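You operate a simulated robot arm through the tools that you are given. There is no shell and no other tool. Be economical: measure what you need, move in short steps, check, and stop when the job is done.

You are at the controls of a simulated robot arm. One attempt, no reset.

## Task
Fetch the steel sieve pan and set it on the purple bench top. Then take the clear cup with a black foot on the red bench top and put it away on the brown bench top. Then take the clear cup on the red bench top and put it away on the purple bench top. Then put the red mesh tray on the top of the white cart away on the purple table top. Then fetch the blue bucket and set it on the shelf under the purple table. Then take the short blue brush and leave it in the yellow mesh tray. Then fetch the yellow brush and set it on the black bench top. Do these in the order given. Set down upright: clear cup with a black foot, clear cup, blue bucket.

Only the result counts: the job must be done as asked and must still hold three seconds after the hand-in. Knocking over, shifting, dropping, spilling or breaking anything else fails it.

## Robot
A 7-joint arm with a fingered hand on a trunk, on a base that drives. Base frame: it is fixed to the floor where the robot stands at the start and does not move with it; the origin is under the middle of the robot, x ahead of it, y to its left, z up. Units: m, degrees, N and s.
It reaches about 0.702 m from its shoulder. Its first joint turns from -115.0 to 115.0 degrees. Places, roughly: black bench top [-2.7, 7, 0.9]; blue bucket (19x17x26 cm) [-3.2, 8.6, 0.3]; brown bench top [-1.2, 0, 0.9]; clear cup (8x8x9 cm) [-2.3, 7.3, 0.9]; clear cup with a black foot (6x6x7 cm) [-2, 7, 0.9]; purple bench top [-0.9, -3.2, 0.8]; purple table top [0.5, 5.4, 0.9]; red mesh tray (26x30x7 cm) [-2.1, 8.5, 0.8]; shelf under the purple table [0.5, 5.4, 0.3]; short blue brush (5x9x10 cm) [-3.3, 8.3, 0.9]; steel sieve pan (10x10x4 cm) [0.5, -0.2, 1]; yellow brush (4x15x10 cm) [-2, 5.7, 0.3]; yellow mesh tray (26x30x7 cm) [0.4, 5.2, 0.9]. Payload 3.1 kg.
Tool frame: the origin (TCP) lies between the finger pads and is the grasp point; the fingertips stand 0.022 m ahead of it; z points along the fingers, y is the line along which they close. Largest opening 0.112 m; the body of the gripper starts 0.06 m behind the TCP. The gripper is a hand of 3 fingers: y runs from the thumb to the fingers, the wrist lies at [0, 0, -0.218] in the tool frame.
Orientation is that of the tool frame in the base frame, as a unit quaternion [w, x, y, z]. With the fingers straight down and closing along the base's y, the tool's x points along the base's -x, its y along +y and its z along -z.

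## Interface
- The arm moves only by the tool arm_command. Its argument "steps" is a list of rows, each a list of 6 numbers: the shift along the tool's x, y, z in m, then the turn, a rotation vector about the tool's x, y, z in degrees. In form: [[tx, ty, tz, rx, ry, rz], ...]. A call has 1 to 10 rows; each row shifts and turns the commanded pose from where the row before left it, along the tool's axes as they then stand. A row lasts 0.2 s, in which the tool goes at most 0.05 m and 8.6 degrees; a call with a longer step from one row to the next is refused whole. Where a pose cannot be reached the arm comes as near as it can. A force on the tool above 40 N (or 10 N above the force at the start of the call, whichever is more), or a blocked arm, ends the call early, and 0.2 s more pass. In this call time passes only in rows, and 0.2 s behind the last. It gives the time, the measured TCP pose, the force on the tool (base axes), the opening and the grip force at its end, in the units of the frame above (readings bear some noise), with the torque about the TCP (base axes, N m) and any sound that the robot's microphone picked up.
- Cameras (640 x 400 px; columns grow to the right, rows downward): "scene" is now at [-0.0547, 0.0836, 1.733]; the picture's right is [-1.00, -0.08, 0.00], its down [-0.07, 0.82, -0.57] and it looks along [0.05, -0.57, -0.82] (base axes); focal length 214 px, centre (320, 200). "wrist" rides on the gripper at [0.066, 0.003, -0.08] in the tool frame; the picture's right is [-0.05, 1.00, 0.00], its down [-0.77, -0.04, -0.64] and it looks along [-0.64, -0.03, 0.77] (tool axes); focal length 275 px, centre (320, 200). There is no depth. A picture from a camera that has moved, and an enlarged one, comes with that camera's place and axes in the base frame and with its lens.
- capture(camera): a new picture of that camera. The clock stands still meanwhile.
- raise_lower(by): slides the trunk up (or, below 0, down) by that many m; the arm and the scene camera ride with it, the base frame stays. It gives what a move gives, with no picture.
- drive_base(legs): drives the robot by 1 to 6 legs, each [ahead, left, turn to the left] in m, m and degrees, along the robot's own axes; the way and the turn of a leg run together, so that a leg with both is an arc; at most 1.5 m and 180 degrees a leg. The arm and the cameras ride along, it lands a little off, and it stops where it bumps. It gives what a move gives.
- move_fingers(finger1, finger2, thumb_bend): sets how far each is bent, from 0 (flat) to 1 (curled in); at 0.3 the hand is open as for a grip, at 0.7 the pads meet at the TCP. One left out holds its place. A second passes; each finger stops where it meets its share of the squeeze, and holds until it gets a number again. It is the only way to open and close the hand. It gives what a move gives, with no picture; readings hold the bend of each and the force on the fingers (four entries, about 0 where the hand has none), thumb and palm.
- aim_head(pan, tilt): turns the head with the scene camera to pan (to the left, within 155 degrees either way) and tilt (down, from -29 to 69), counted from straight ahead of the robot. It gives what a move gives.
- zoom(camera, box): a new picture of the part [left, top, right, bottom] of that camera's present view, enlarged. The clock stands still meanwhile.
- finish_job(): hands the job in; it is judged then, once.

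Work in short steps. Places have to be worked out from the pictures, the camera data and where the tool is seen: move nearer, look again, correct. Check each grasp and each placing, and mend what went wrong. You have 207 turns and 180 pictures in all, those below and enlarged ones among them. Open the gripper and draw the arm clear of the work before you hand the job in, unless the task says otherwise; then end with one line.

The tools are called after "Request:" as name(argument=value, ...) on one line, values as JSON. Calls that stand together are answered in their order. arm_command: Moves the arm, as the interface text tells. Its arguments: {"type":"object","properties":{"steps":{"type":"array","items":{"type":"array","items":{"type":"number"}}}},"required":["steps"]} The other tools are called the same way: raise_lower (by) slides the trunk up or down; move_fingers (finger1, finger2, thumb_bend) moves the fingers one by one; drive_base (legs) drives the base; aim_head (pan, tilt) turns the head that bears the scene camera; capture (camera) takes a picture; zoom (camera, box) takes an enlarged picture of a part of a camera's view; finish_job () hands the job in.

At the start:

```text
t: 0.0
tool_pos: [-0.0547, -0.3022, 1.323]
ee_rot: [-0.001, 0.0, 1.0, 0.0]
contact_force: [0.0, -0.2, 0.1]
moment: [0.04, -0.01, 0.01]
finger_gap: 0.112
grasp_force: 0.1
shape: jaw
bend: [0.3, 0.3, 0.3]
finger forces: [0.0, 0.0, 0.0, 0.0, 0.0, 0.0]
trunk travel left (down, up): [-0.875, 0.115]
robot x, y, heading: [0.0008, -0.0002, 0.0]
head pan, tilt: [-85.4, 54.9]
```

scene: 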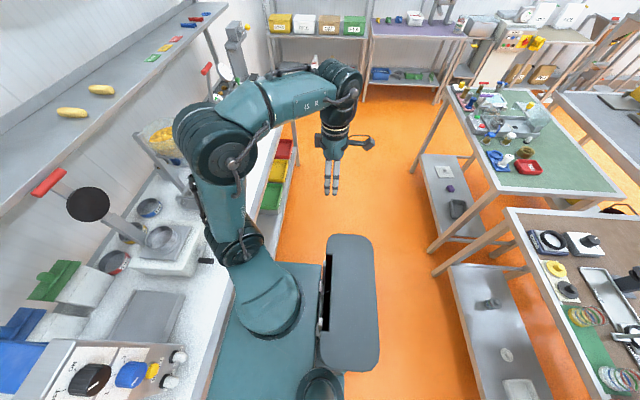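
wrist: 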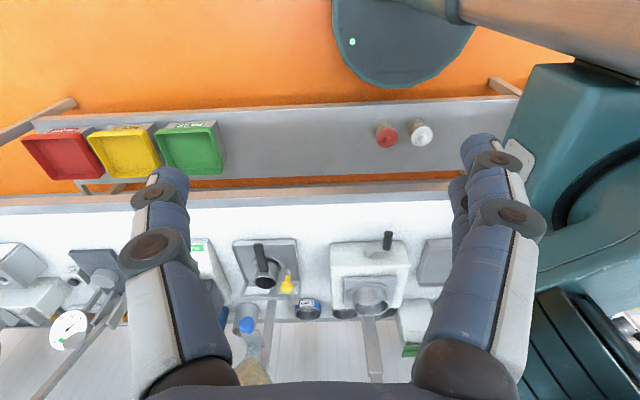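

I'll look at the bench ahead, where the sieve pan should be.

Request:
zoom(camera="scene", box=[60, 160, 220, 300])

Request:
aim_head(pan=-20, tilt=45)

Request:
capture(camera="scene")

```text
2.86 times, centred on (140, 230) of scene
camera zoom: at [-0.0547, 0.0836, 1.733], right [-1.0, -0.08, 0.0], down [-0.07, 0.82, -0.57], along [0.05, -0.57, -0.82], focal length 613 px, centre (834, 114)
```

zoom: 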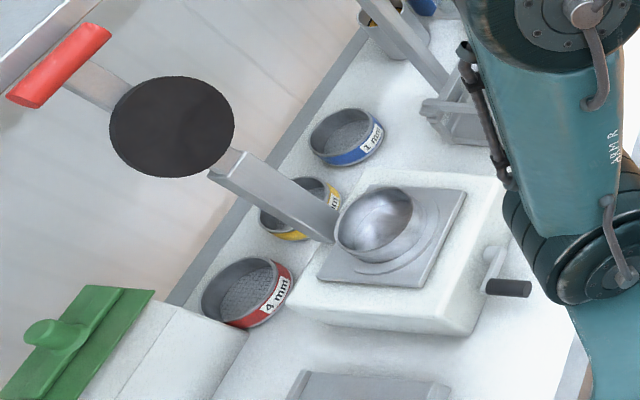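

```text
t: 1.4
tool_pos: [-0.0551, -0.3043, 1.3222]
ee_rot: [0.0, 0.0, 1.0, 0.0]
contact_force: [-1.1, -0.3, 0.3]
moment: [0.03, 0.03, 0.01]
finger_gap: 0.1119
grasp_force: 0.0
shape: jaw
bend: [0.3, 0.3, 0.3]
finger forces: [0.0, 0.0, 0.1, 0.0, 0.0, 0.1]
trunk travel left (down, up): [-0.875, 0.115]
robot x, y, heading: [0.0015, -0.0044, -0.1]
head pan, tilt: [-20.0, 45.0]
```

```text
176 pictures are left
camera scene: at [0.0158, 0.1276, 1.7463], right [-0.34, -0.94, 0.0], down [-0.66, 0.24, -0.71], along [0.66, -0.24, -0.71], focal length 214 px, centre (320, 200)
```

scene: 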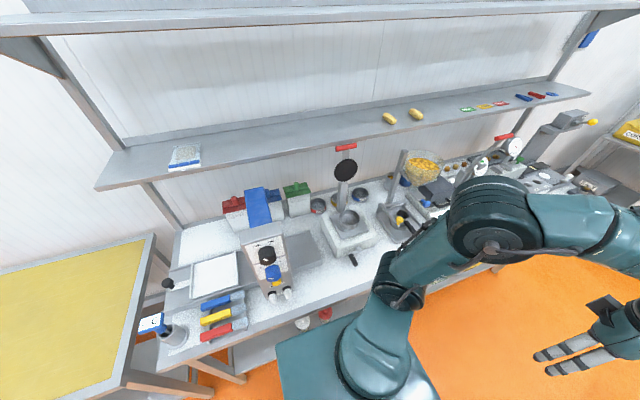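

Request:
zoom(camera="scene", box=[290, 130, 430, 270])

```text
2.86 times, centred on (360, 200) of scene
camera zoom: at [0.0158, 0.1276, 1.7463], right [-0.34, -0.94, 0.0], down [-0.66, 0.24, -0.71], along [0.66, -0.24, -0.71], focal length 613 px, centre (206, 200)
```

zoom: 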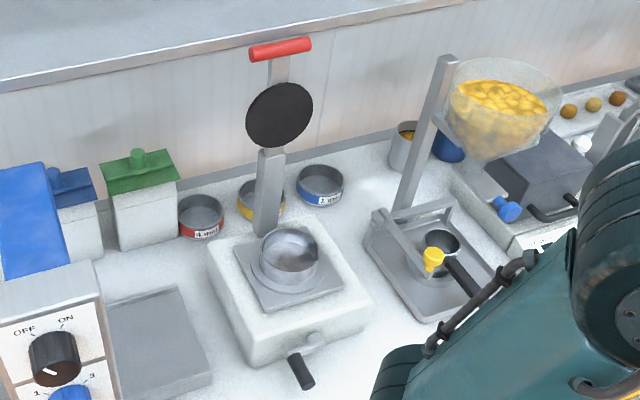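

The pan is on the white shaker, centred near (0.56,-0.22,1.0), with a lever behind it. I'll move the tool forward at its present height and look again.

Request:
arm_command(steps=[[-0.045, 0.01, 0, 0, 0, 0], [-0.045, 0.01, 0, 0, 0, 0], [-0.045, 0.01, 0, 0, 0, 0], [-0.045, 0.01, 0, 0, 0, 0], [-0.045, 0.01, 0, 0, 0, 0], [-0.045, 0.01, 0, 0, 0, 0], [-0.045, 0.01, 0, 0, 0, 0], [-0.045, 0.01, 0, 0, 0, 0]])

Request:
capture(camera="wrist")

Request:
capture(camera="scene")

```text
t: 3.2
tool_pos: [0.1684, -0.2522, 1.3224]
ee_rot: [0.0, 0.001, 1.0, 0.0]
contact_force: [0.2, -0.4, 0.6]
moment: [0.01, 0.03, -0.02]
finger_gap: 0.112
grasp_force: 0.0
shape: jaw
bend: [0.3, 0.3, 0.3]
finger forces: [0.0, 0.0, 0.1, 0.0, 0.0, 0.1]
out of reach, approached as far as the arm can: row 6, 7, 8
trunk travel left (down, up): [-0.875, 0.115]
robot x, y, heading: [0.0007, 0.003, -0.2]
head pan, tilt: [-20.0, 45.0]
```

```text
174 pictures are left
camera wrist: at [0.1014, -0.2484, 1.4034], right [0.05, 1.0, 0.0], down [0.77, -0.04, 0.64], along [0.64, -0.03, -0.77], focal length 275 px, centre (320, 200)
```

wrist: 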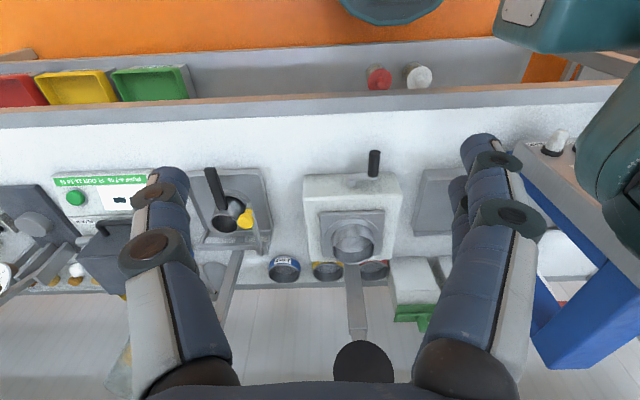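

```text
173 pictures are left
camera scene: at [0.0162, 0.1285, 1.7462], right [-0.34, -0.94, 0.0], down [-0.66, 0.24, -0.71], along [0.66, -0.24, -0.71], focal length 214 px, centre (320, 200)
```

scene: 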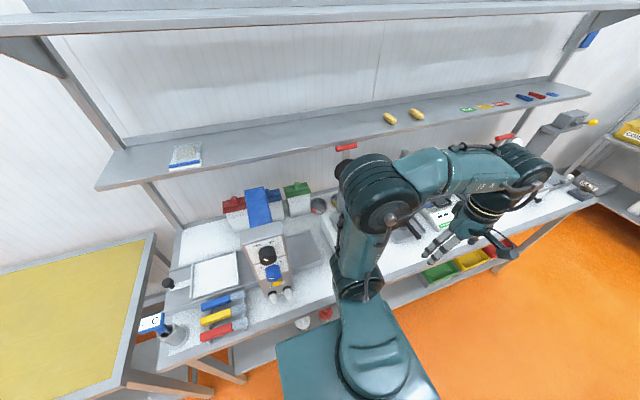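

The pan again comes out near (0.56,-0.20). The reach limit at this height suggests lowering, so I'll go down and forward.

Request:
arm_command(steps=[[0, 0, 0.045, 0, 0, 0], [0, 0, 0.045, 0, 0, 0], [-0.04, 0.01, 0.02, 0, 0, 0], [-0.04, 0.01, 0.0, 0, 0, 0], [-0.04, 0.01, 0.0, 0, 0, 0], [-0.04, 0.01, 0, 0, 0, 0], [-0.04, 0.01, 0, 0, 0, 0]])

Request:
capture(camera="wrist")

```text
t: 4.8
tool_pos: [0.169, -0.248, 1.2245]
ee_rot: [0.0, 0.0, 1.0, 0.0]
contact_force: [0.2, -0.4, -0.3]
moment: [0.01, 0.0, 0.0]
finger_gap: 0.112
grasp_force: 0.2
shape: jaw
bend: [0.3, 0.3, 0.3]
finger forces: [0.0, 0.0, 0.0, 0.0, 0.1, 0.1]
out of reach, approached as far as the arm can: row 3, 4, 5, 6, 7
trunk travel left (down, up): [-0.875, 0.115]
robot x, y, heading: [-0.0009, 0.0013, -0.2]
head pan, tilt: [-20.0, 45.0]
```

```text
172 pictures are left
camera wrist: at [0.102, -0.2443, 1.3041], right [0.05, 1.0, 0.0], down [0.77, -0.04, 0.64], along [0.64, -0.03, -0.77], focal length 275 px, centre (320, 200)
```

wrist: 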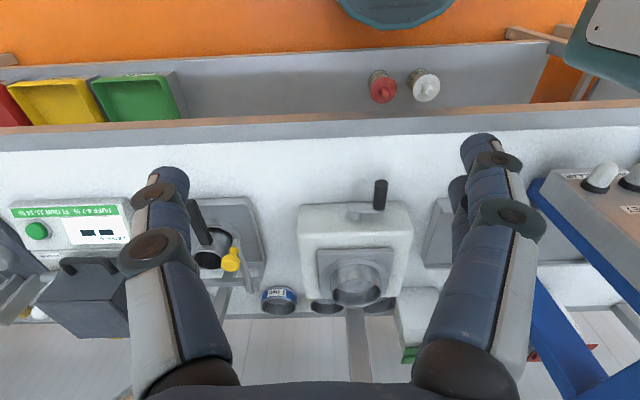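

Progress in x is blocked, likely by a wrist joint. I'll turn the tool to the left about the vertical as the arm swings forward.

Request:
arm_command(steps=[[0, 0, 0, 0, 0, -8], [0, 0, 0, 0, 0, -8], [0, 0, 0, 0, 0, -8], [0, 0, 0, 0, 0, -8], [0, 0, 0, 0, 0, -8], [0, 0, 0, 0, 0, -8], [0, 0, 0, 0, 0, -8], [0, 0, 0, 0, 0, -8]])

```text
t: 6.6
tool_pos: [0.1693, -0.2486, 1.2234]
ee_rot: [0.0, -0.532, 0.847, 0.0]
contact_force: [0.5, -0.2, -0.3]
moment: [0.02, 0.0, -0.02]
finger_gap: 0.1118
grasp_force: 0.0
shape: jaw
bend: [0.3, 0.3, 0.3]
finger forces: [0.0, 0.0, 0.0, 0.1, 0.0, 0.0]
trunk travel left (down, up): [-0.875, 0.115]
robot x, y, heading: [-0.0038, 0.0016, -0.1]
head pan, tilt: [-20.0, 45.0]
```

Turning works. I'll complete the turn to 90 degrees, then advance.

Request:
arm_command(steps=[[0, 0, 0, 0, 0, -8.5], [0, 0, 0, 0, 0, -8.5], [0, 0, 0, 0, 0, -8.5], [0, -0.04, 0, 0, 0, 0], [0, -0.04, 0, 0, 0, 0], [0, -0.04, 0, 0, 0, 0], [0, -0.04, 0, 0, 0, 0], [-0.01, -0.04, 0, 0, 0, 0], [-0.01, -0.04, 0, 0, 0, 0], [-0.01, -0.04, 0, 0, 0, 0]])

Request:
capture(camera="wrist")

Request:
capture(camera="scene")

```text
t: 8.8
tool_pos: [0.4526, -0.221, 1.222]
ee_rot: [0.0, -0.704, 0.71, 0.001]
contact_force: [0.0, -0.2, 0.5]
moment: [-0.01, 0.02, 0.05]
finger_gap: 0.1117
grasp_force: 0.0
shape: jaw
bend: [0.3, 0.3, 0.3]
finger forces: [0.0, 0.0, 0.1, 0.0, 0.0, 0.0]
trunk travel left (down, up): [-0.875, 0.115]
robot x, y, heading: [0.0001, -0.0008, 0.0]
head pan, tilt: [-20.0, 45.0]
```

```text
171 pictures are left
camera wrist: at [0.4483, -0.2855, 1.3029], right [-1.0, 0.06, 0.0], down [0.04, 0.77, 0.64], along [0.03, 0.64, -0.77], focal length 275 px, centre (320, 200)
```

wrist: 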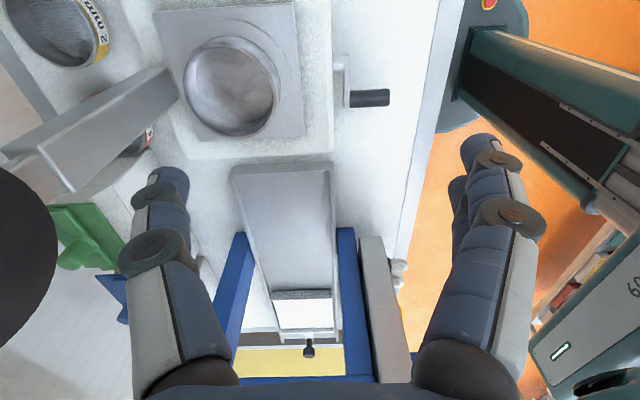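

```text
170 pictures are left
camera scene: at [0.0181, 0.1279, 1.7463], right [-0.34, -0.94, 0.0], down [-0.67, 0.24, -0.71], along [0.66, -0.24, -0.71], focal length 214 px, centre (320, 200)
```

scene: 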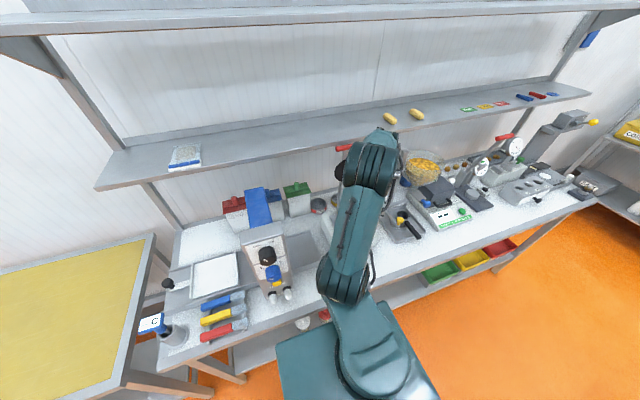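

The wrist view puts the pan's rim centre at about (0.543,-0.200,1.006), with the near rim at x≈0.493. I'll half close the fingers to straddle the near rim, move over it and look.

Request:
move_fingers(finger1=0.48, finger2=0.48, thumb_bend=0.48)

Request:
arm_command(steps=[[-0.02, -0.04, 0, 0, 0, 0], [0, 0, 0.04, 0, 0, 0], [0, 0, 0.04, 0, 0, 0], [0, 0, 0.04, 0, 0, 0]])

Request:
capture(camera="wrist")

```text
t: 9.8
tool_pos: [0.4512, -0.2217, 1.2228]
ee_rot: [-0.001, -0.704, 0.71, 0.0]
contact_force: [-0.3, 0.0, -0.1]
moment: [0.02, -0.02, -0.01]
finger_gap: 0.0613
grasp_force: 0.0
shape: fingers
bend: [0.48, 0.48, 0.48]
finger forces: [0.0, 0.0, 0.1, 0.1, 0.1, 0.0]
trunk travel left (down, up): [-0.875, 0.115]
robot x, y, heading: [-0.0002, 0.0009, -0.1]
head pan, tilt: [-20.0, 45.0]
```

```text
t: 10.8
tool_pos: [0.4909, -0.2011, 1.1028]
ee_rot: [0.0, -0.704, 0.71, -0.001]
contact_force: [0.4, 0.4, 0.2]
moment: [-0.01, -0.01, 0.01]
finger_gap: 0.0613
grasp_force: 0.2
shape: fingers
bend: [0.48, 0.48, 0.48]
finger forces: [0.0, 0.0, 0.0, 0.0, 0.0, 0.1]
trunk travel left (down, up): [-0.875, 0.115]
robot x, y, heading: [-0.0018, -0.003, 0.1]
head pan, tilt: [-20.0, 45.0]
```

```text
169 pictures are left
camera wrist: at [0.4877, -0.2659, 1.1835], right [-1.0, 0.05, 0.0], down [0.04, 0.77, 0.64], along [0.03, 0.63, -0.77], focal length 275 px, centre (320, 200)
```

wrist: 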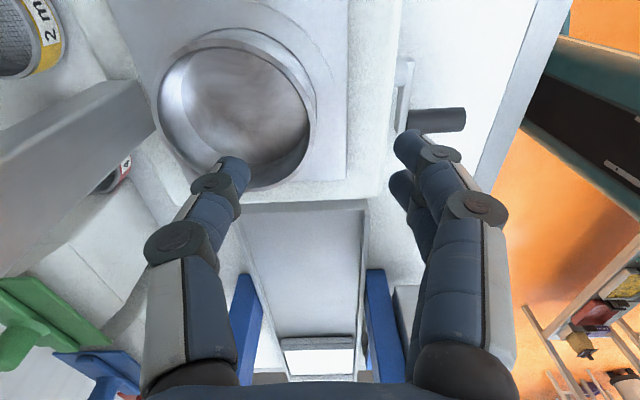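

The rim reads centre (0.545,-0.203), z≈1.008. I'll descend so the near rim lies between thumb and fingers.

Request:
arm_command(steps=[[0.001, -0.003, 0.03, 0, 0, 0], [0, 0, 0.03, 0, 0, 0], [0, 0, 0.02, 0, 0, 0], [0, 0, 0.016, 0, 0, 0]])

Request:
capture(camera="wrist")

```text
t: 11.5
tool_pos: [0.4958, -0.202, 1.0347]
ee_rot: [0.002, -0.705, 0.709, -0.007]
contact_force: [-3.0, 4.8, 18.9]
moment: [0.16, -0.72, 0.24]
finger_gap: 0.0595
grasp_force: 10.0
shape: fingers
bend: [0.48, 0.48, 0.49]
finger forces: [0.0, 0.1, 0.0, 0.0, 19.6, 0.1]
trunk travel left (down, up): [-0.875, 0.115]
robot x, y, heading: [-0.0039, 0.0037, 0.2]
head pan, tilt: [-20.0, 45.0]
stopped in row 3: the force on the tool passed its limit at 54 N (the readings are from after the stop); the commanded pose is now the measured one
```

```text
168 pictures are left
camera wrist: at [0.4911, -0.2668, 1.1165], right [-1.0, 0.05, -0.01], down [0.03, 0.78, 0.63], along [0.04, 0.63, -0.78], focal length 275 px, centre (320, 200)
```

wrist: 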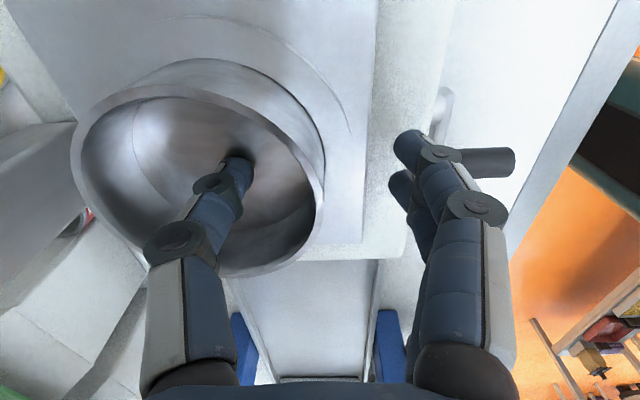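

The thumb reached the pan floor while still spread, since its tip sits lower when less bent. I'll back up, close a bit more, and go down again with the rim between the pads.

Request:
arm_command(steps=[[0, 0, -0.02, 0, 0, 0]])

Request:
move_fingers(finger1=0.58, finger2=0.58, thumb_bend=0.58)

Request:
capture(camera="wrist")

```text
t: 11.9
tool_pos: [0.4941, -0.2029, 1.0541]
ee_rot: [0.001, -0.705, 0.71, -0.005]
contact_force: [-0.1, 0.3, -0.4]
moment: [-0.03, -0.05, 0.03]
finger_gap: 0.0605
grasp_force: 0.1
shape: fingers
bend: [0.48, 0.48, 0.48]
finger forces: [0.0, 0.0, 0.1, 0.0, 0.1, 0.1]
trunk travel left (down, up): [-0.875, 0.115]
robot x, y, heading: [0.0005, -0.0025, 0.0]
head pan, tilt: [-20.0, 45.0]
```

```text
t: 12.9
tool_pos: [0.4956, -0.2031, 1.0522]
ee_rot: [0.001, -0.705, 0.71, -0.005]
contact_force: [0.0, 0.1, -0.9]
moment: [0.02, 0.01, -0.02]
finger_gap: 0.0358
grasp_force: 0.2
shape: fingers
bend: [0.57, 0.57, 0.57]
finger forces: [0.0, 0.1, 0.0, 0.0, 0.0, 0.0]
trunk travel left (down, up): [-0.875, 0.115]
robot x, y, heading: [0.0002, 0.0017, 0.2]
head pan, tilt: [-20.0, 45.0]
```

```text
167 pictures are left
camera wrist: at [0.492, -0.2678, 1.1344], right [-1.0, 0.05, -0.01], down [0.04, 0.77, 0.63], along [0.04, 0.63, -0.78], focal length 275 px, centre (320, 200)
```

wrist: 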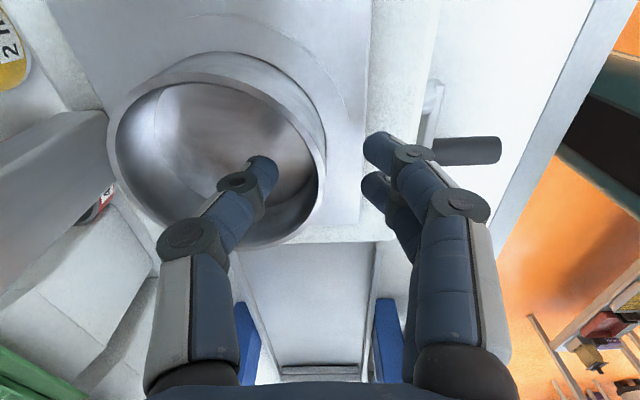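

Request:
arm_command(steps=[[0.005, 0.002, 0.01, 0, 0, 0], [0, 0, 0.01, 0, 0, 0], [0, 0, 0.008, 0, 0, 0], [0, 0, 0.006, 0, 0, 0], [0, 0, 0.005, 0, 0, 0]])

Request:
capture(camera="wrist")

```text
t: 13.7
tool_pos: [0.4978, -0.2088, 1.0343]
ee_rot: [0.005, -0.705, 0.709, -0.015]
contact_force: [0.6, 5.8, 32.6]
moment: [0.25, -0.85, 0.14]
finger_gap: 0.0336
grasp_force: 16.4
shape: fingers
bend: [0.57, 0.57, 0.61]
finger forces: [0.0, 0.1, 0.0, 0.0, 33.8, 0.0]
trunk travel left (down, up): [-0.875, 0.115]
robot x, y, heading: [-0.0026, 0.0007, 0.1]
head pan, tilt: [-20.0, 45.0]
stopped in row 3: the force on the tool passed its limit at 47 N (the readings are from after the stop); the commanded pose is now the measured one
```

```text
166 pictures are left
camera wrist: at [0.4915, -0.2727, 1.1159], right [-1.0, 0.05, -0.03], down [0.02, 0.78, 0.62], along [0.05, 0.62, -0.78], focal length 275 px, centre (320, 200)
```

wrist: 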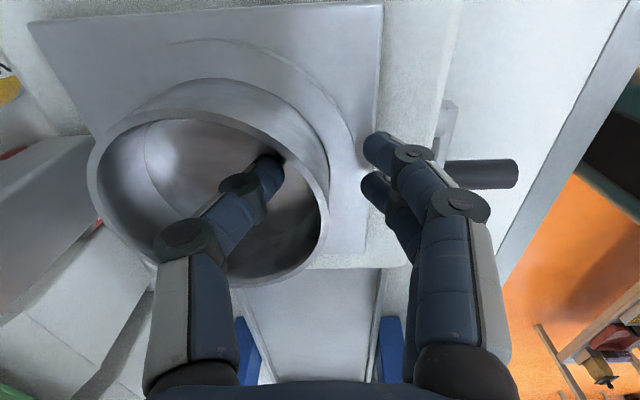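

Contact again at the same height: the pan's floor is about 2 cm below the rim. The rim is between the pads, so I'll ease up slightly and close.

Request:
arm_command(steps=[[0, 0, -0.005, 0, 0, 0]])

Request:
move_fingers(finger1=0.85, finger2=0.85, thumb_bend=0.85)

Request:
capture(camera="wrist")

```text
t: 14.1
tool_pos: [0.4985, -0.2119, 1.0354]
ee_rot: [0.003, -0.703, 0.711, -0.011]
contact_force: [-0.1, 1.8, 7.4]
moment: [0.09, -0.19, 0.04]
finger_gap: 0.0342
grasp_force: 3.6
shape: fingers
bend: [0.57, 0.57, 0.58]
finger forces: [0.0, 0.1, 0.0, 0.1, 7.0, 0.0]
trunk travel left (down, up): [-0.875, 0.115]
robot x, y, heading: [0.0006, -0.0036, 0.1]
head pan, tilt: [-20.0, 45.0]
```

```text
t: 15.1
tool_pos: [0.4983, -0.2107, 1.0365]
ee_rot: [0.002, -0.705, 0.709, -0.011]
contact_force: [-0.1, 0.9, 0.3]
moment: [0.03, 0.01, 0.08]
finger_gap: 0.0
grasp_force: 19.4
shape: fingers
bend: [0.78, 0.75, 0.74]
finger forces: [9.0, 11.0, 0.0, 0.0, 19.0, 0.0]
trunk travel left (down, up): [-0.875, 0.115]
robot x, y, heading: [0.0, 0.0023, 0.0]
head pan, tilt: [-20.0, 45.0]
```

```text
165 pictures are left
camera wrist: at [0.4925, -0.2748, 1.117], right [-1.0, 0.05, -0.02], down [0.03, 0.78, 0.63], along [0.05, 0.62, -0.78], focal length 275 px, centre (320, 200)
```

wrist: 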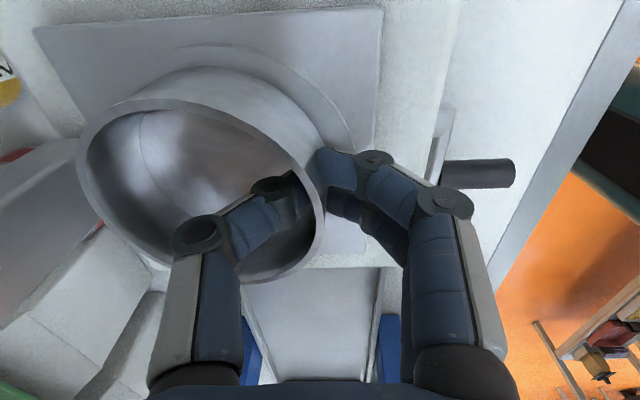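

The pan's wall is gripped (19 N), slightly tilted. I'll lift and look.

Request:
arm_command(steps=[[0, 0, -0.02, 0, 0, 0], [0, 0, -0.03, 0, 0, 0], [0, 0, -0.04, 0, 0, 0], [0, 0, -0.04, 0, 0, 0]])

Request:
capture(camera="wrist")

```text
t: 16.1
tool_pos: [0.4943, -0.208, 1.1667]
ee_rot: [0.003, -0.705, 0.709, -0.012]
contact_force: [-0.2, -0.4, -0.8]
moment: [0.01, 0.01, 0.01]
finger_gap: 0.0
grasp_force: 18.7
shape: fingers
bend: [0.79, 0.76, 0.74]
finger forces: [10.5, 8.4, 0.0, 0.0, 18.8, 0.0]
trunk travel left (down, up): [-0.875, 0.115]
robot x, y, heading: [-0.0012, -0.0028, 0.2]
head pan, tilt: [-20.0, 45.0]
```

```text
164 pictures are left
camera wrist: at [0.4892, -0.2729, 1.2479], right [-1.0, 0.05, -0.02], down [0.03, 0.78, 0.63], along [0.05, 0.62, -0.78], focal length 275 px, centre (320, 200)
```

wrist: 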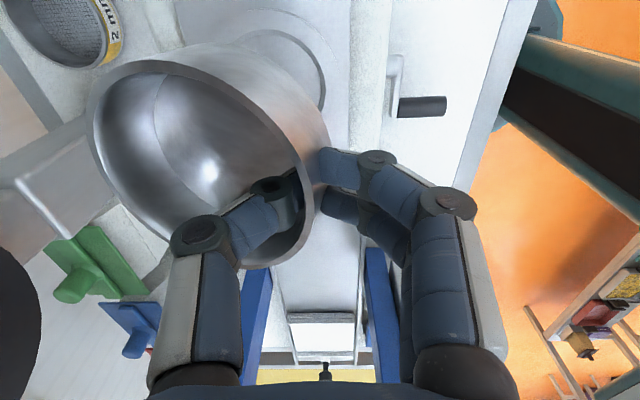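

The pan is held firmly. Next I'll raise it, draw the arm back, and look towards the purple bench.

Request:
arm_command(steps=[[0, 0, -0.04, 0, 0, 0], [0, 0.04, -0.03, 0, 0, 0], [0, 0.04, 0, 0, 0, 0], [0, 0.04, 0, 0, 0, 0], [0, 0.04, 0, 0, 0, 0]])

Request:
aim_head(pan=-95, tilt=25)

Request:
capture(camera="scene")

```text
t: 17.3
tool_pos: [0.3315, -0.2073, 1.2334]
ee_rot: [0.002, -0.704, 0.71, -0.012]
contact_force: [0.1, -0.6, -1.5]
moment: [0.0, 0.03, -0.02]
finger_gap: 0.0
grasp_force: 19.1
shape: fingers
bend: [0.79, 0.77, 0.74]
finger forces: [10.3, 8.4, 0.0, 0.0, 18.8, 0.0]
trunk travel left (down, up): [-0.875, 0.115]
robot x, y, heading: [0.0024, 0.0, -0.2]
head pan, tilt: [-20.0, 45.0]
```

```text
t: 18.8
tool_pos: [0.3351, -0.2069, 1.2331]
ee_rot: [0.002, -0.704, 0.71, -0.011]
contact_force: [-0.6, 0.5, -0.8]
moment: [0.03, 0.04, 0.03]
finger_gap: 0.0
grasp_force: 18.8
shape: fingers
bend: [0.79, 0.77, 0.74]
finger forces: [10.5, 8.4, 0.1, 0.0, 18.8, 0.1]
trunk travel left (down, up): [-0.875, 0.115]
robot x, y, heading: [-0.0016, -0.0025, -0.0]
head pan, tilt: [-95.0, 25.0]
```

```text
163 pictures are left
camera scene: at [-0.0681, 0.0637, 1.7769], right [-1.0, 0.09, 0.0], down [0.04, 0.42, -0.91], along [-0.08, -0.9, -0.42], focal length 214 px, centre (320, 200)
```

scene: 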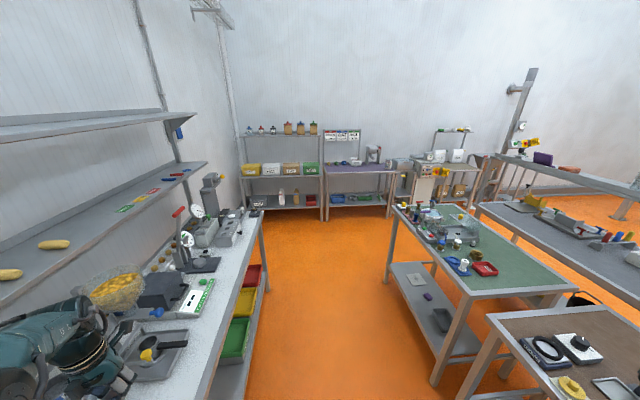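

The corridor towards the purple bench is clear. I'll back off, turn right 90°, and drive ahead partway.

Request:
drive_base(legs=[[-0.3, 0, 0], [0, 0, -90], [1.2, 0, 0]])

Request:
aim_head(pan=-10, tilt=30)

Request:
capture(camera="scene")

```text
t: 30.4
tool_pos: [-0.5009, -1.545, 1.2339]
ee_rot: [-0.005, 0.0, 1.0, -0.009]
contact_force: [-0.8, 0.0, -0.7]
moment: [0.05, -0.02, 0.0]
finger_gap: 0.0
grasp_force: 18.4
shape: fingers
bend: [0.79, 0.77, 0.74]
finger forces: [10.0, 8.3, 0.1, 0.0, 18.3, 0.0]
trunk travel left (down, up): [-0.875, 0.115]
robot x, y, heading: [-0.2966, -1.2108, -89.8]
head pan, tilt: [-95.0, 25.0]
```

```text
t: 32.0
tool_pos: [-0.5, -1.5434, 1.2332]
ee_rot: [-0.007, 0.0, 1.0, -0.01]
contact_force: [-0.4, 0.4, -1.2]
moment: [0.07, -0.02, -0.01]
finger_gap: 0.0001
grasp_force: 18.3
shape: fingers
bend: [0.79, 0.77, 0.74]
finger forces: [10.0, 8.3, 0.0, 0.1, 18.3, 0.0]
trunk travel left (down, up): [-0.875, 0.115]
robot x, y, heading: [-0.2948, -1.2109, -89.6]
head pan, tilt: [-10.0, 30.0]
```

```text
162 pictures are left
camera scene: at [-0.1587, -1.2355, 1.7689], right [-0.99, 0.17, 0.0], down [0.08, 0.49, -0.87], along [-0.14, -0.85, -0.5], focal length 214 px, centre (320, 200)
```

scene: 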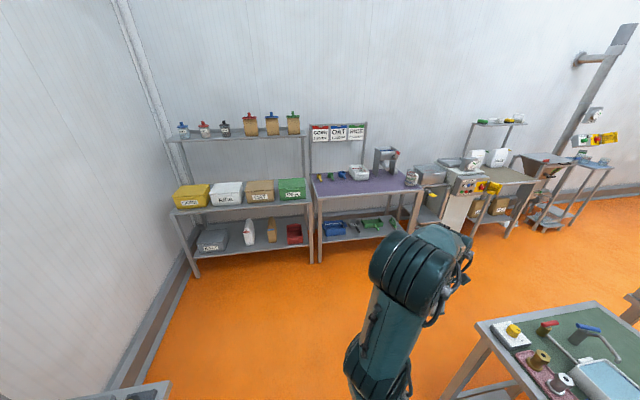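

Request:
zoom(camera="scene", box=[295, 120, 445, 214])

```text
4.26 times, centred on (370, 167) of scene
camera zoom: at [-0.1587, -1.2355, 1.7689], right [-0.99, 0.17, 0.0], down [0.08, 0.49, -0.87], along [-0.14, -0.85, -0.5], focal length 913 px, centre (107, 340)
```

zoom: 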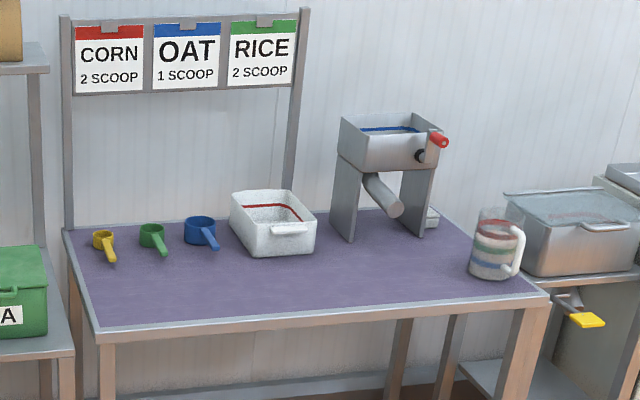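

The purple bench front is free at about y=-2.9 with top z≈0.8. I'll drive up to it with the target spot at about 0.48 m ahead.

Request:
drive_base(legs=[[1.0, 0, 0], [0.31, -0.36, 0]])

Request:
aim_head(pan=-15, tilt=45)

Request:
capture(camera="scene")

Request:
capture(camera="wrist")

```text
t: 39.6
tool_pos: [-0.8455, -2.8707, 1.232]
ee_rot: [-0.006, 0.0, 1.0, -0.009]
contact_force: [-0.3, 0.3, -0.9]
moment: [0.07, 0.01, -0.02]
finger_gap: 0.0001
grasp_force: 18.4
shape: fingers
bend: [0.79, 0.77, 0.74]
finger forces: [10.0, 8.3, 0.1, 0.0, 18.4, 0.0]
trunk travel left (down, up): [-0.875, 0.115]
robot x, y, heading: [-0.6447, -2.5328, -89.0]
head pan, tilt: [-10.0, 30.0]
```

```text
t: 40.4
tool_pos: [-0.8473, -2.8712, 1.2325]
ee_rot: [-0.007, -0.001, 1.0, -0.01]
contact_force: [0.4, 0.1, -1.1]
moment: [0.02, 0.02, -0.03]
finger_gap: 0.0
grasp_force: 18.6
shape: fingers
bend: [0.79, 0.77, 0.74]
finger forces: [10.1, 8.2, 0.1, 0.0, 18.4, 0.1]
trunk travel left (down, up): [-0.875, 0.115]
robot x, y, heading: [-0.6435, -2.5351, -89.2]
head pan, tilt: [-15.0, 45.0]
```

```text
160 pictures are left
camera scene: at [-0.5114, -2.55, 1.7464], right [-0.97, 0.25, 0.0], down [0.18, 0.68, -0.71], along [-0.18, -0.69, -0.71], focal length 214 px, centre (320, 200)
```

scene: 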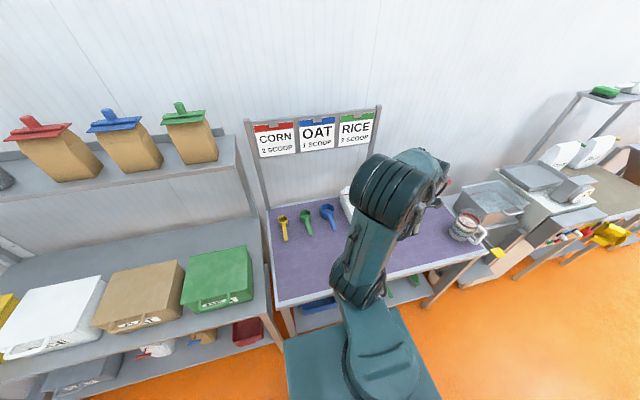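

```text
159 pictures are left
camera wrist: at [-0.9122, -2.8651, 1.3143], right [0.04, 1.0, -0.02], down [0.78, -0.02, 0.63], along [0.63, -0.04, -0.78], focal length 275 px, centre (320, 200)
```

wrist: 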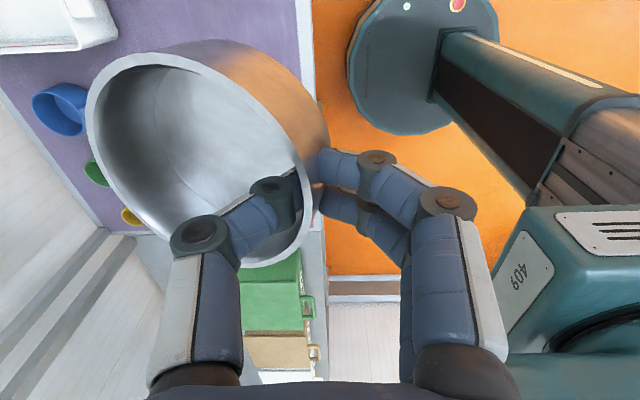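

The spot is clear. I'll move over the bench, tilt the hand so the pan comes level, and come down part way.

Request:
arm_command(steps=[[0, -0.04, 0.03, 0, 0, 0], [0, -0.04, 0.04, 0, 0, 0], [0, -0.03, 0.04, 0, 0, 0], [0, 0, 0.04, 0, 0, 0], [0, 0, 0.0, 8, 0, 0], [0, 0, 0.0, 8, 0, 0], [0, 0, 0.0, 8, 0, 0]])

Request:
capture(camera="wrist")

Request:
capture(camera="scene")

```text
refused: row 2 steps farther than a row can; nothing moved
```

```text
158 pictures are left
camera wrist: at [-0.9122, -2.8651, 1.3143], right [0.04, 1.0, -0.02], down [0.78, -0.02, 0.63], along [0.63, -0.04, -0.78], focal length 275 px, centre (320, 200)
```

wrist: 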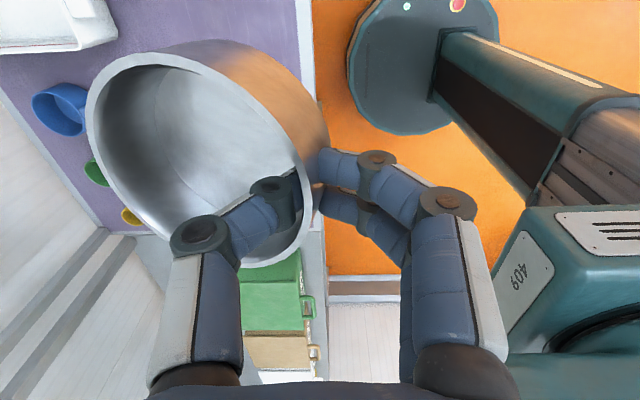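

```text
157 pictures are left
camera scene: at [-0.5114, -2.55, 1.7464], right [-0.97, 0.25, 0.0], down [0.18, 0.68, -0.71], along [-0.18, -0.69, -0.71], focal length 214 px, centre (320, 200)
```

scene: 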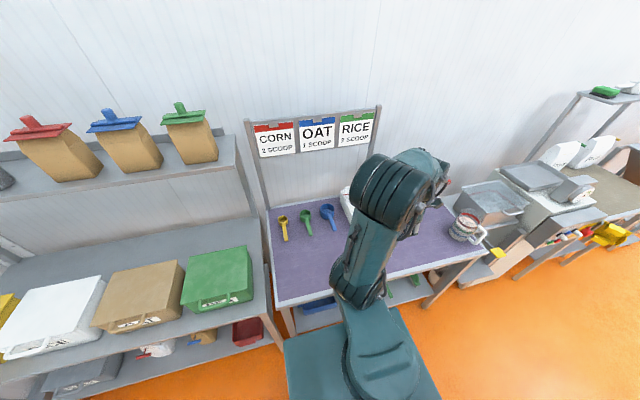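

That call was refused for step size; I'll repeat it with smaller steps.

Request:
arm_command(steps=[[0, -0.038, 0.03, 0, 0, 0], [0, -0.038, 0.03, 0, 0, 0], [0, -0.035, 0.03, 0, 0, 0], [0, 0, 0.045, 0, 0, 0], [0, 0, 0.0, 8, 0, 0], [0, 0, 0.0, 8, 0, 0], [0, 0, 0.0, 8, 0, 0]])

Request:
capture(camera="wrist")

```text
t: 42.0
tool_pos: [-0.8479, -2.9844, 1.0993]
ee_rot: [-0.008, -0.002, 0.976, -0.217]
contact_force: [-0.5, -0.9, -0.2]
moment: [0.07, 0.0, 0.0]
finger_gap: 0.0
grasp_force: 18.9
shape: fingers
bend: [0.79, 0.77, 0.74]
finger forces: [10.6, 8.4, 0.0, 0.1, 18.8, 0.0]
trunk travel left (down, up): [-0.875, 0.115]
robot x, y, heading: [-0.6426, -2.5364, -89.3]
head pan, tilt: [-15.0, 45.0]
```

```text
156 pictures are left
camera wrist: at [-0.9131, -2.9458, 1.1731], right [0.04, 0.9, -0.42], down [0.78, 0.24, 0.58], along [0.63, -0.35, -0.7], focal length 275 px, centre (320, 200)
```

wrist: 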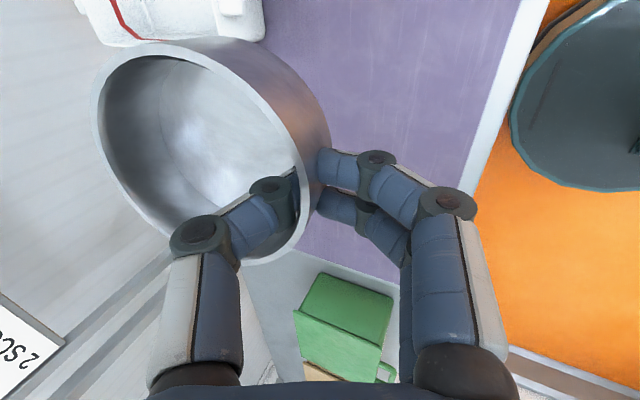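

I'll go straight down towards the bench and watch for contact.

Request:
arm_command(steps=[[0, 0.0126, 0.0272, 0, 0, 0], [0, 0.0126, 0.0272, 0, 0, 0], [0, 0.0126, 0.0272, 0, 0, 0], [0, 0.0126, 0.0272, 0, 0, 0], [0, 0.0126, 0.0272, 0, 0, 0], [0, 0.0126, 0.0272, 0, 0, 0]])

Request:
capture(camera="wrist")

Request:
capture(camera="scene")

```text
t: 43.4
tool_pos: [-0.8506, -2.9863, 0.9183]
ee_rot: [-0.006, -0.001, 0.976, -0.217]
contact_force: [0.1, -0.5, -0.9]
moment: [0.03, -0.02, -0.01]
finger_gap: 0.0
grasp_force: 18.4
shape: fingers
bend: [0.79, 0.77, 0.74]
finger forces: [10.2, 8.6, 0.0, 0.0, 18.6, 0.0]
trunk travel left (down, up): [-0.875, 0.115]
robot x, y, heading: [-0.6453, -2.5368, -89.3]
head pan, tilt: [-15.0, 45.0]
```

```text
155 pictures are left
camera wrist: at [-0.9161, -2.9481, 0.9918], right [0.04, 0.9, -0.42], down [0.78, 0.24, 0.58], along [0.63, -0.35, -0.69], focal length 275 px, centre (320, 200)
```

wrist: 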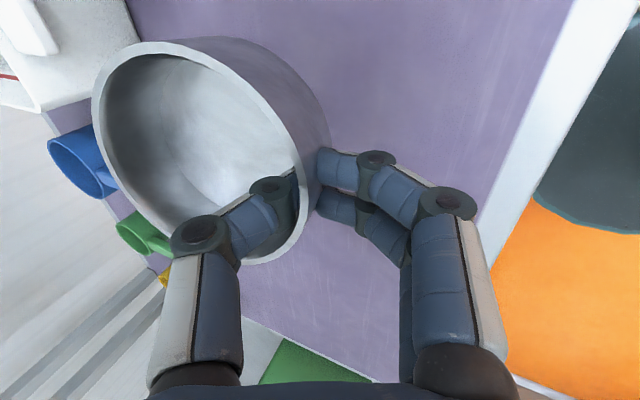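

```text
154 pictures are left
camera scene: at [-0.5117, -2.5506, 1.7464], right [-0.97, 0.25, 0.0], down [0.18, 0.69, -0.71], along [-0.18, -0.68, -0.71], focal length 214 px, centre (320, 200)
```

scene: 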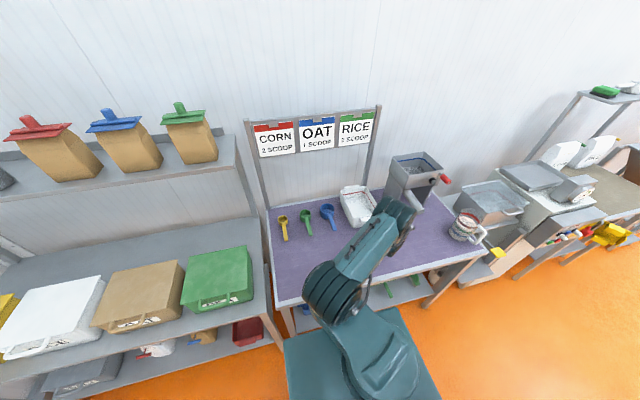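

Request:
arm_command(steps=[[0, 0.0063, 0.0136, 0, 0, 0], [0, 0.0063, 0.0136, 0, 0, 0], [0, 0.0063, 0.0136, 0, 0, 0], [0, 0.0042, 0.009, 0, 0, 0], [0, 0.0042, 0.009, 0, 0, 0], [0, 0.0042, 0.009, 0, 0, 0], [0, 0.0042, 0.009, 0, 0, 0]])

Request:
capture(camera="wrist")

```text
t: 45.0
tool_pos: [-0.8502, -2.9822, 0.8393]
ee_rot: [-0.007, -0.002, 0.975, -0.221]
contact_force: [4.3, 8.8, 30.5]
moment: [-0.34, 0.09, -0.03]
finger_gap: 0.0001
grasp_force: 37.8
shape: fingers
bend: [0.81, 0.77, 0.81]
finger forces: [12.8, 10.6, 0.0, 0.0, 52.5, 0.0]
trunk travel left (down, up): [-0.875, 0.115]
robot x, y, heading: [-0.6418, -2.5348, -89.2]
head pan, tilt: [-15.0, 45.0]
```

```text
153 pictures are left
camera wrist: at [-0.9167, -2.9443, 0.9109], right [0.04, 0.9, -0.43], down [0.78, 0.24, 0.58], along [0.62, -0.36, -0.69], focal length 275 px, centre (320, 200)
```

wrist: 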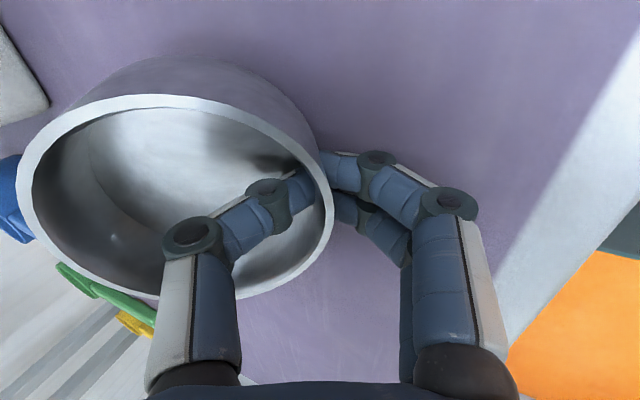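

The pan is on the bench and levelled itself. I'll ease off and open.

Request:
arm_command(steps=[[0, -0.0025, -0.0054, 0, 0, 0]])

Request:
move_fingers(finger1=0.6, finger2=0.6, thumb_bend=0.62)

Request:
capture(camera="wrist")

```text
t: 45.4
tool_pos: [-0.8507, -2.9854, 0.842]
ee_rot: [-0.006, -0.001, 0.976, -0.218]
contact_force: [-1.4, 0.0, 5.2]
moment: [-0.05, 0.05, 0.02]
finger_gap: 0.0
grasp_force: 23.4
shape: fingers
bend: [0.8, 0.77, 0.78]
finger forces: [10.1, 9.5, 0.0, 0.1, 28.4, 0.0]
trunk travel left (down, up): [-0.875, 0.115]
robot x, y, heading: [-0.6423, -2.5371, -89.6]
head pan, tilt: [-15.0, 45.0]
```

```text
t: 46.4
tool_pos: [-0.8502, -2.9832, 0.8424]
ee_rot: [-0.006, -0.002, 0.976, -0.219]
contact_force: [-1.3, -2.7, 24.3]
moment: [-0.39, 0.01, -0.01]
finger_gap: 0.013
grasp_force: 11.7
shape: fingers
bend: [0.7, 0.7, 0.62]
finger forces: [6.8, 6.9, 0.0, 0.1, 10.9, 0.0]
trunk travel left (down, up): [-0.875, 0.115]
robot x, y, heading: [-0.6391, -2.536, -89.4]
head pan, tilt: [-15.0, 45.0]
```

```text
152 pictures are left
camera wrist: at [-0.9168, -2.9466, 0.9155], right [0.04, 0.9, -0.43], down [0.78, 0.24, 0.58], along [0.63, -0.36, -0.69], focal length 275 px, centre (320, 200)
```

wrist: 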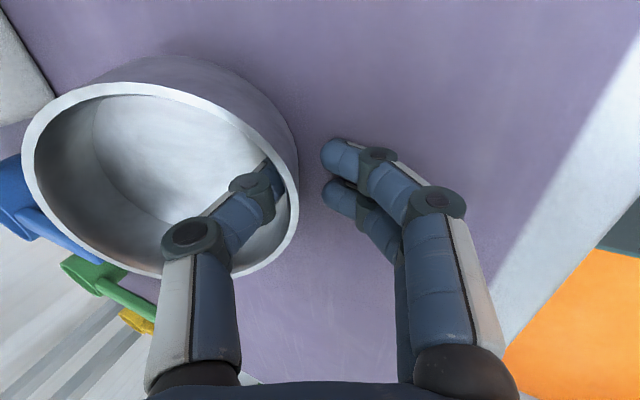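

Fingers have opened but press on the bench; I'll withdraw straight up.

Request:
arm_command(steps=[[0, -0.006, -0.0136, 0, 0, 0], [0, -0.012, -0.0272, 0, 0, 0], [0, -0.0126, -0.0272, 0, 0, 0], [0, -0.0126, -0.0272, 0, 0, 0], [0, -0.0126, -0.0272, 0, 0, 0], [0, -0.0126, -0.0272, 0, 0, 0], [0, -0.0126, -0.0272, 0, 0, 0], [0, 0.0, -0.03, -8, 0, 0], [0, 0.0, -0.03, -8, 0, 0], [0, 0.02, -0.03, -8, 0, 0]])

Request:
capture(camera="wrist")

```text
t: 48.6
tool_pos: [-0.8436, -2.9379, 1.1172]
ee_rot: [-0.009, -0.001, 1.0, -0.01]
contact_force: [-0.7, -0.5, -0.4]
moment: [0.01, -0.01, 0.01]
finger_gap: 0.0244
grasp_force: 0.0
shape: fingers
bend: [0.6, 0.6, 0.62]
finger forces: [0.0, 0.0, 0.0, 0.1, 0.1, 0.1]
trunk travel left (down, up): [-0.875, 0.115]
robot x, y, heading: [-0.6445, -2.537, -89.4]
head pan, tilt: [-15.0, 45.0]
```

```text
151 pictures are left
camera wrist: at [-0.91, -2.9314, 1.2006], right [0.04, 1.0, -0.02], down [0.78, -0.02, 0.62], along [0.62, -0.04, -0.78], focal length 275 px, centre (320, 200)
```

wrist: 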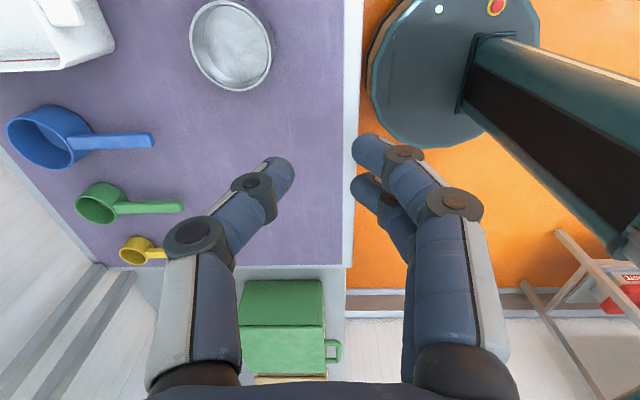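

The pan sits upright on the purple bench. I'll retract, fold the arm and drive back along the corridor to look at the +y side.

Request:
arm_command(steps=[[0, 0.04, -0.02, 0, 0, 0], [0, 0.03, -0.04, 0, 0, 0], [0, 0, -0.04, 0, 0, 0], [0, 0, -0.03, 0, 0, 0]])

Request:
drive_base(legs=[[-0.4, 0.3, 0], [0, 0, 180], [1.5, 0, 0], [1.2, 0, 0]])

Request:
aim_head(pan=10, tilt=20)

Request:
capture(camera="scene")

```text
t: 49.6
tool_pos: [-0.844, -2.8646, 1.2478]
ee_rot: [-0.007, -0.001, 1.0, -0.009]
contact_force: [0.1, -0.1, 0.2]
moment: [-0.02, -0.01, -0.04]
finger_gap: 0.0244
grasp_force: 0.0
shape: fingers
bend: [0.6, 0.6, 0.62]
finger forces: [0.0, 0.0, 0.1, 0.0, 0.0, 0.0]
trunk travel left (down, up): [-0.875, 0.115]
robot x, y, heading: [-0.644, -2.5348, -89.4]
head pan, tilt: [-15.0, 45.0]
```

```text
t: 72.6
tool_pos: [-0.2358, 0.8924, 1.2475]
ee_rot: [-0.01, 1.0, 0.014, 0.006]
contact_force: [0.2, 0.7, 0.4]
moment: [-0.01, -0.01, -0.01]
finger_gap: 0.0244
grasp_force: 0.0
shape: fingers
bend: [0.6, 0.6, 0.62]
finger forces: [0.0, 0.0, 0.0, 0.1, 0.0, 0.0]
trunk travel left (down, up): [-0.875, 0.115]
robot x, y, heading: [-0.4319, 0.5546, 92.0]
head pan, tilt: [-15.0, 45.0]
```

```text
t: 73.5
tool_pos: [-0.2375, 0.892, 1.2471]
ee_rot: [-0.01, 1.0, 0.014, 0.006]
contact_force: [0.0, 0.3, -0.5]
moment: [0.04, -0.01, 0.02]
finger_gap: 0.0242
grasp_force: 0.0
shape: fingers
bend: [0.6, 0.6, 0.62]
finger forces: [0.1, 0.1, 0.0, 0.0, 0.0, 0.1]
trunk travel left (down, up): [-0.875, 0.115]
robot x, y, heading: [-0.4286, 0.5597, 92.1]
head pan, tilt: [10.0, 20.0]
```

```text
150 pictures are left
camera scene: at [-0.6009, 0.5853, 1.7849], right [0.98, 0.21, 0.0], down [0.07, -0.34, -0.94], along [-0.2, 0.92, -0.34], focal length 214 px, centre (320, 200)
```

scene: 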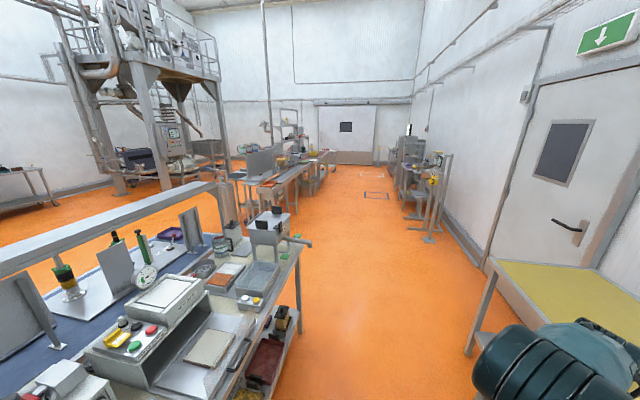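

Request:
zoom(camera="scene", box=[220, 110, 460, 250])

```text
2.67 times, centred on (340, 180) of scene
camera zoom: at [-0.6009, 0.5853, 1.7849], right [0.98, 0.21, 0.0], down [0.07, -0.34, -0.94], along [-0.2, 0.92, -0.34], focal length 572 px, centre (267, 253)
```

zoom: 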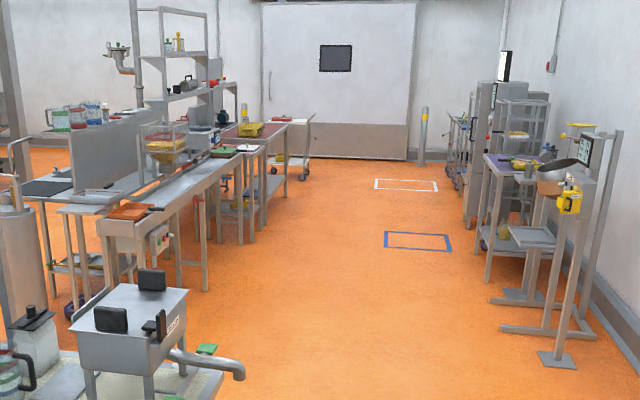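

The corridor to the red bench (near (-2.1,6.9)) is open. I'll drive up along it and look again.

Request:
drive_base(legs=[[1.5, 0, -2], [1.5, 0, 0], [1.2, 0, 0], [1.2, 0.5, 0]])

Request:
aim_head(pan=45, tilt=30)

Request:
capture(camera="scene")

```text
t: 99.8
tool_pos: [-0.6219, 6.3134, 1.2466]
ee_rot: [-0.009, 1.0, -0.017, 0.006]
contact_force: [-0.1, -0.9, -0.6]
moment: [-0.01, -0.04, 0.03]
finger_gap: 0.0245
grasp_force: 0.0
shape: fingers
bend: [0.6, 0.6, 0.62]
finger forces: [0.0, 0.0, 0.0, 0.0, 0.0, 0.0]
trunk travel left (down, up): [-0.875, 0.115]
robot x, y, heading: [-0.8368, 5.9919, 88.6]
head pan, tilt: [10.0, 20.0]
```

```text
t: 100.8
tool_pos: [-0.6238, 6.3136, 1.2463]
ee_rot: [-0.009, 1.0, -0.016, 0.006]
contact_force: [0.0, 0.5, -0.6]
moment: [0.03, 0.0, -0.01]
finger_gap: 0.0246
grasp_force: 0.0
shape: fingers
bend: [0.6, 0.6, 0.62]
finger forces: [0.0, 0.0, 0.0, 0.1, 0.1, 0.0]
trunk travel left (down, up): [-0.875, 0.115]
robot x, y, heading: [-0.8382, 5.9909, 88.6]
head pan, tilt: [45.0, 30.0]
```

```text
148 pictures are left
camera scene: at [-1.0539, 6.0026, 1.7689], right [0.73, 0.69, 0.0], down [0.34, -0.36, -0.87], along [-0.6, 0.63, -0.5], focal length 214 px, centre (320, 200)
```

scene: 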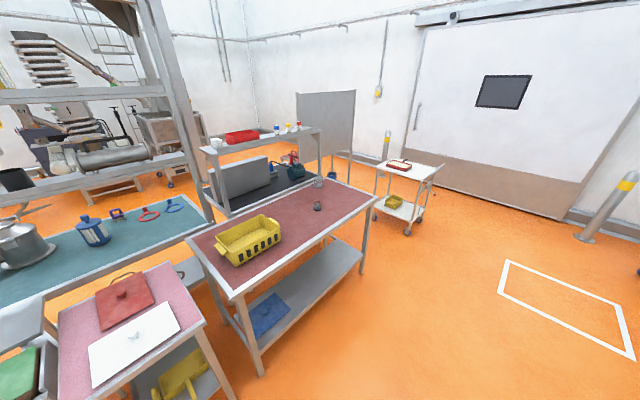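

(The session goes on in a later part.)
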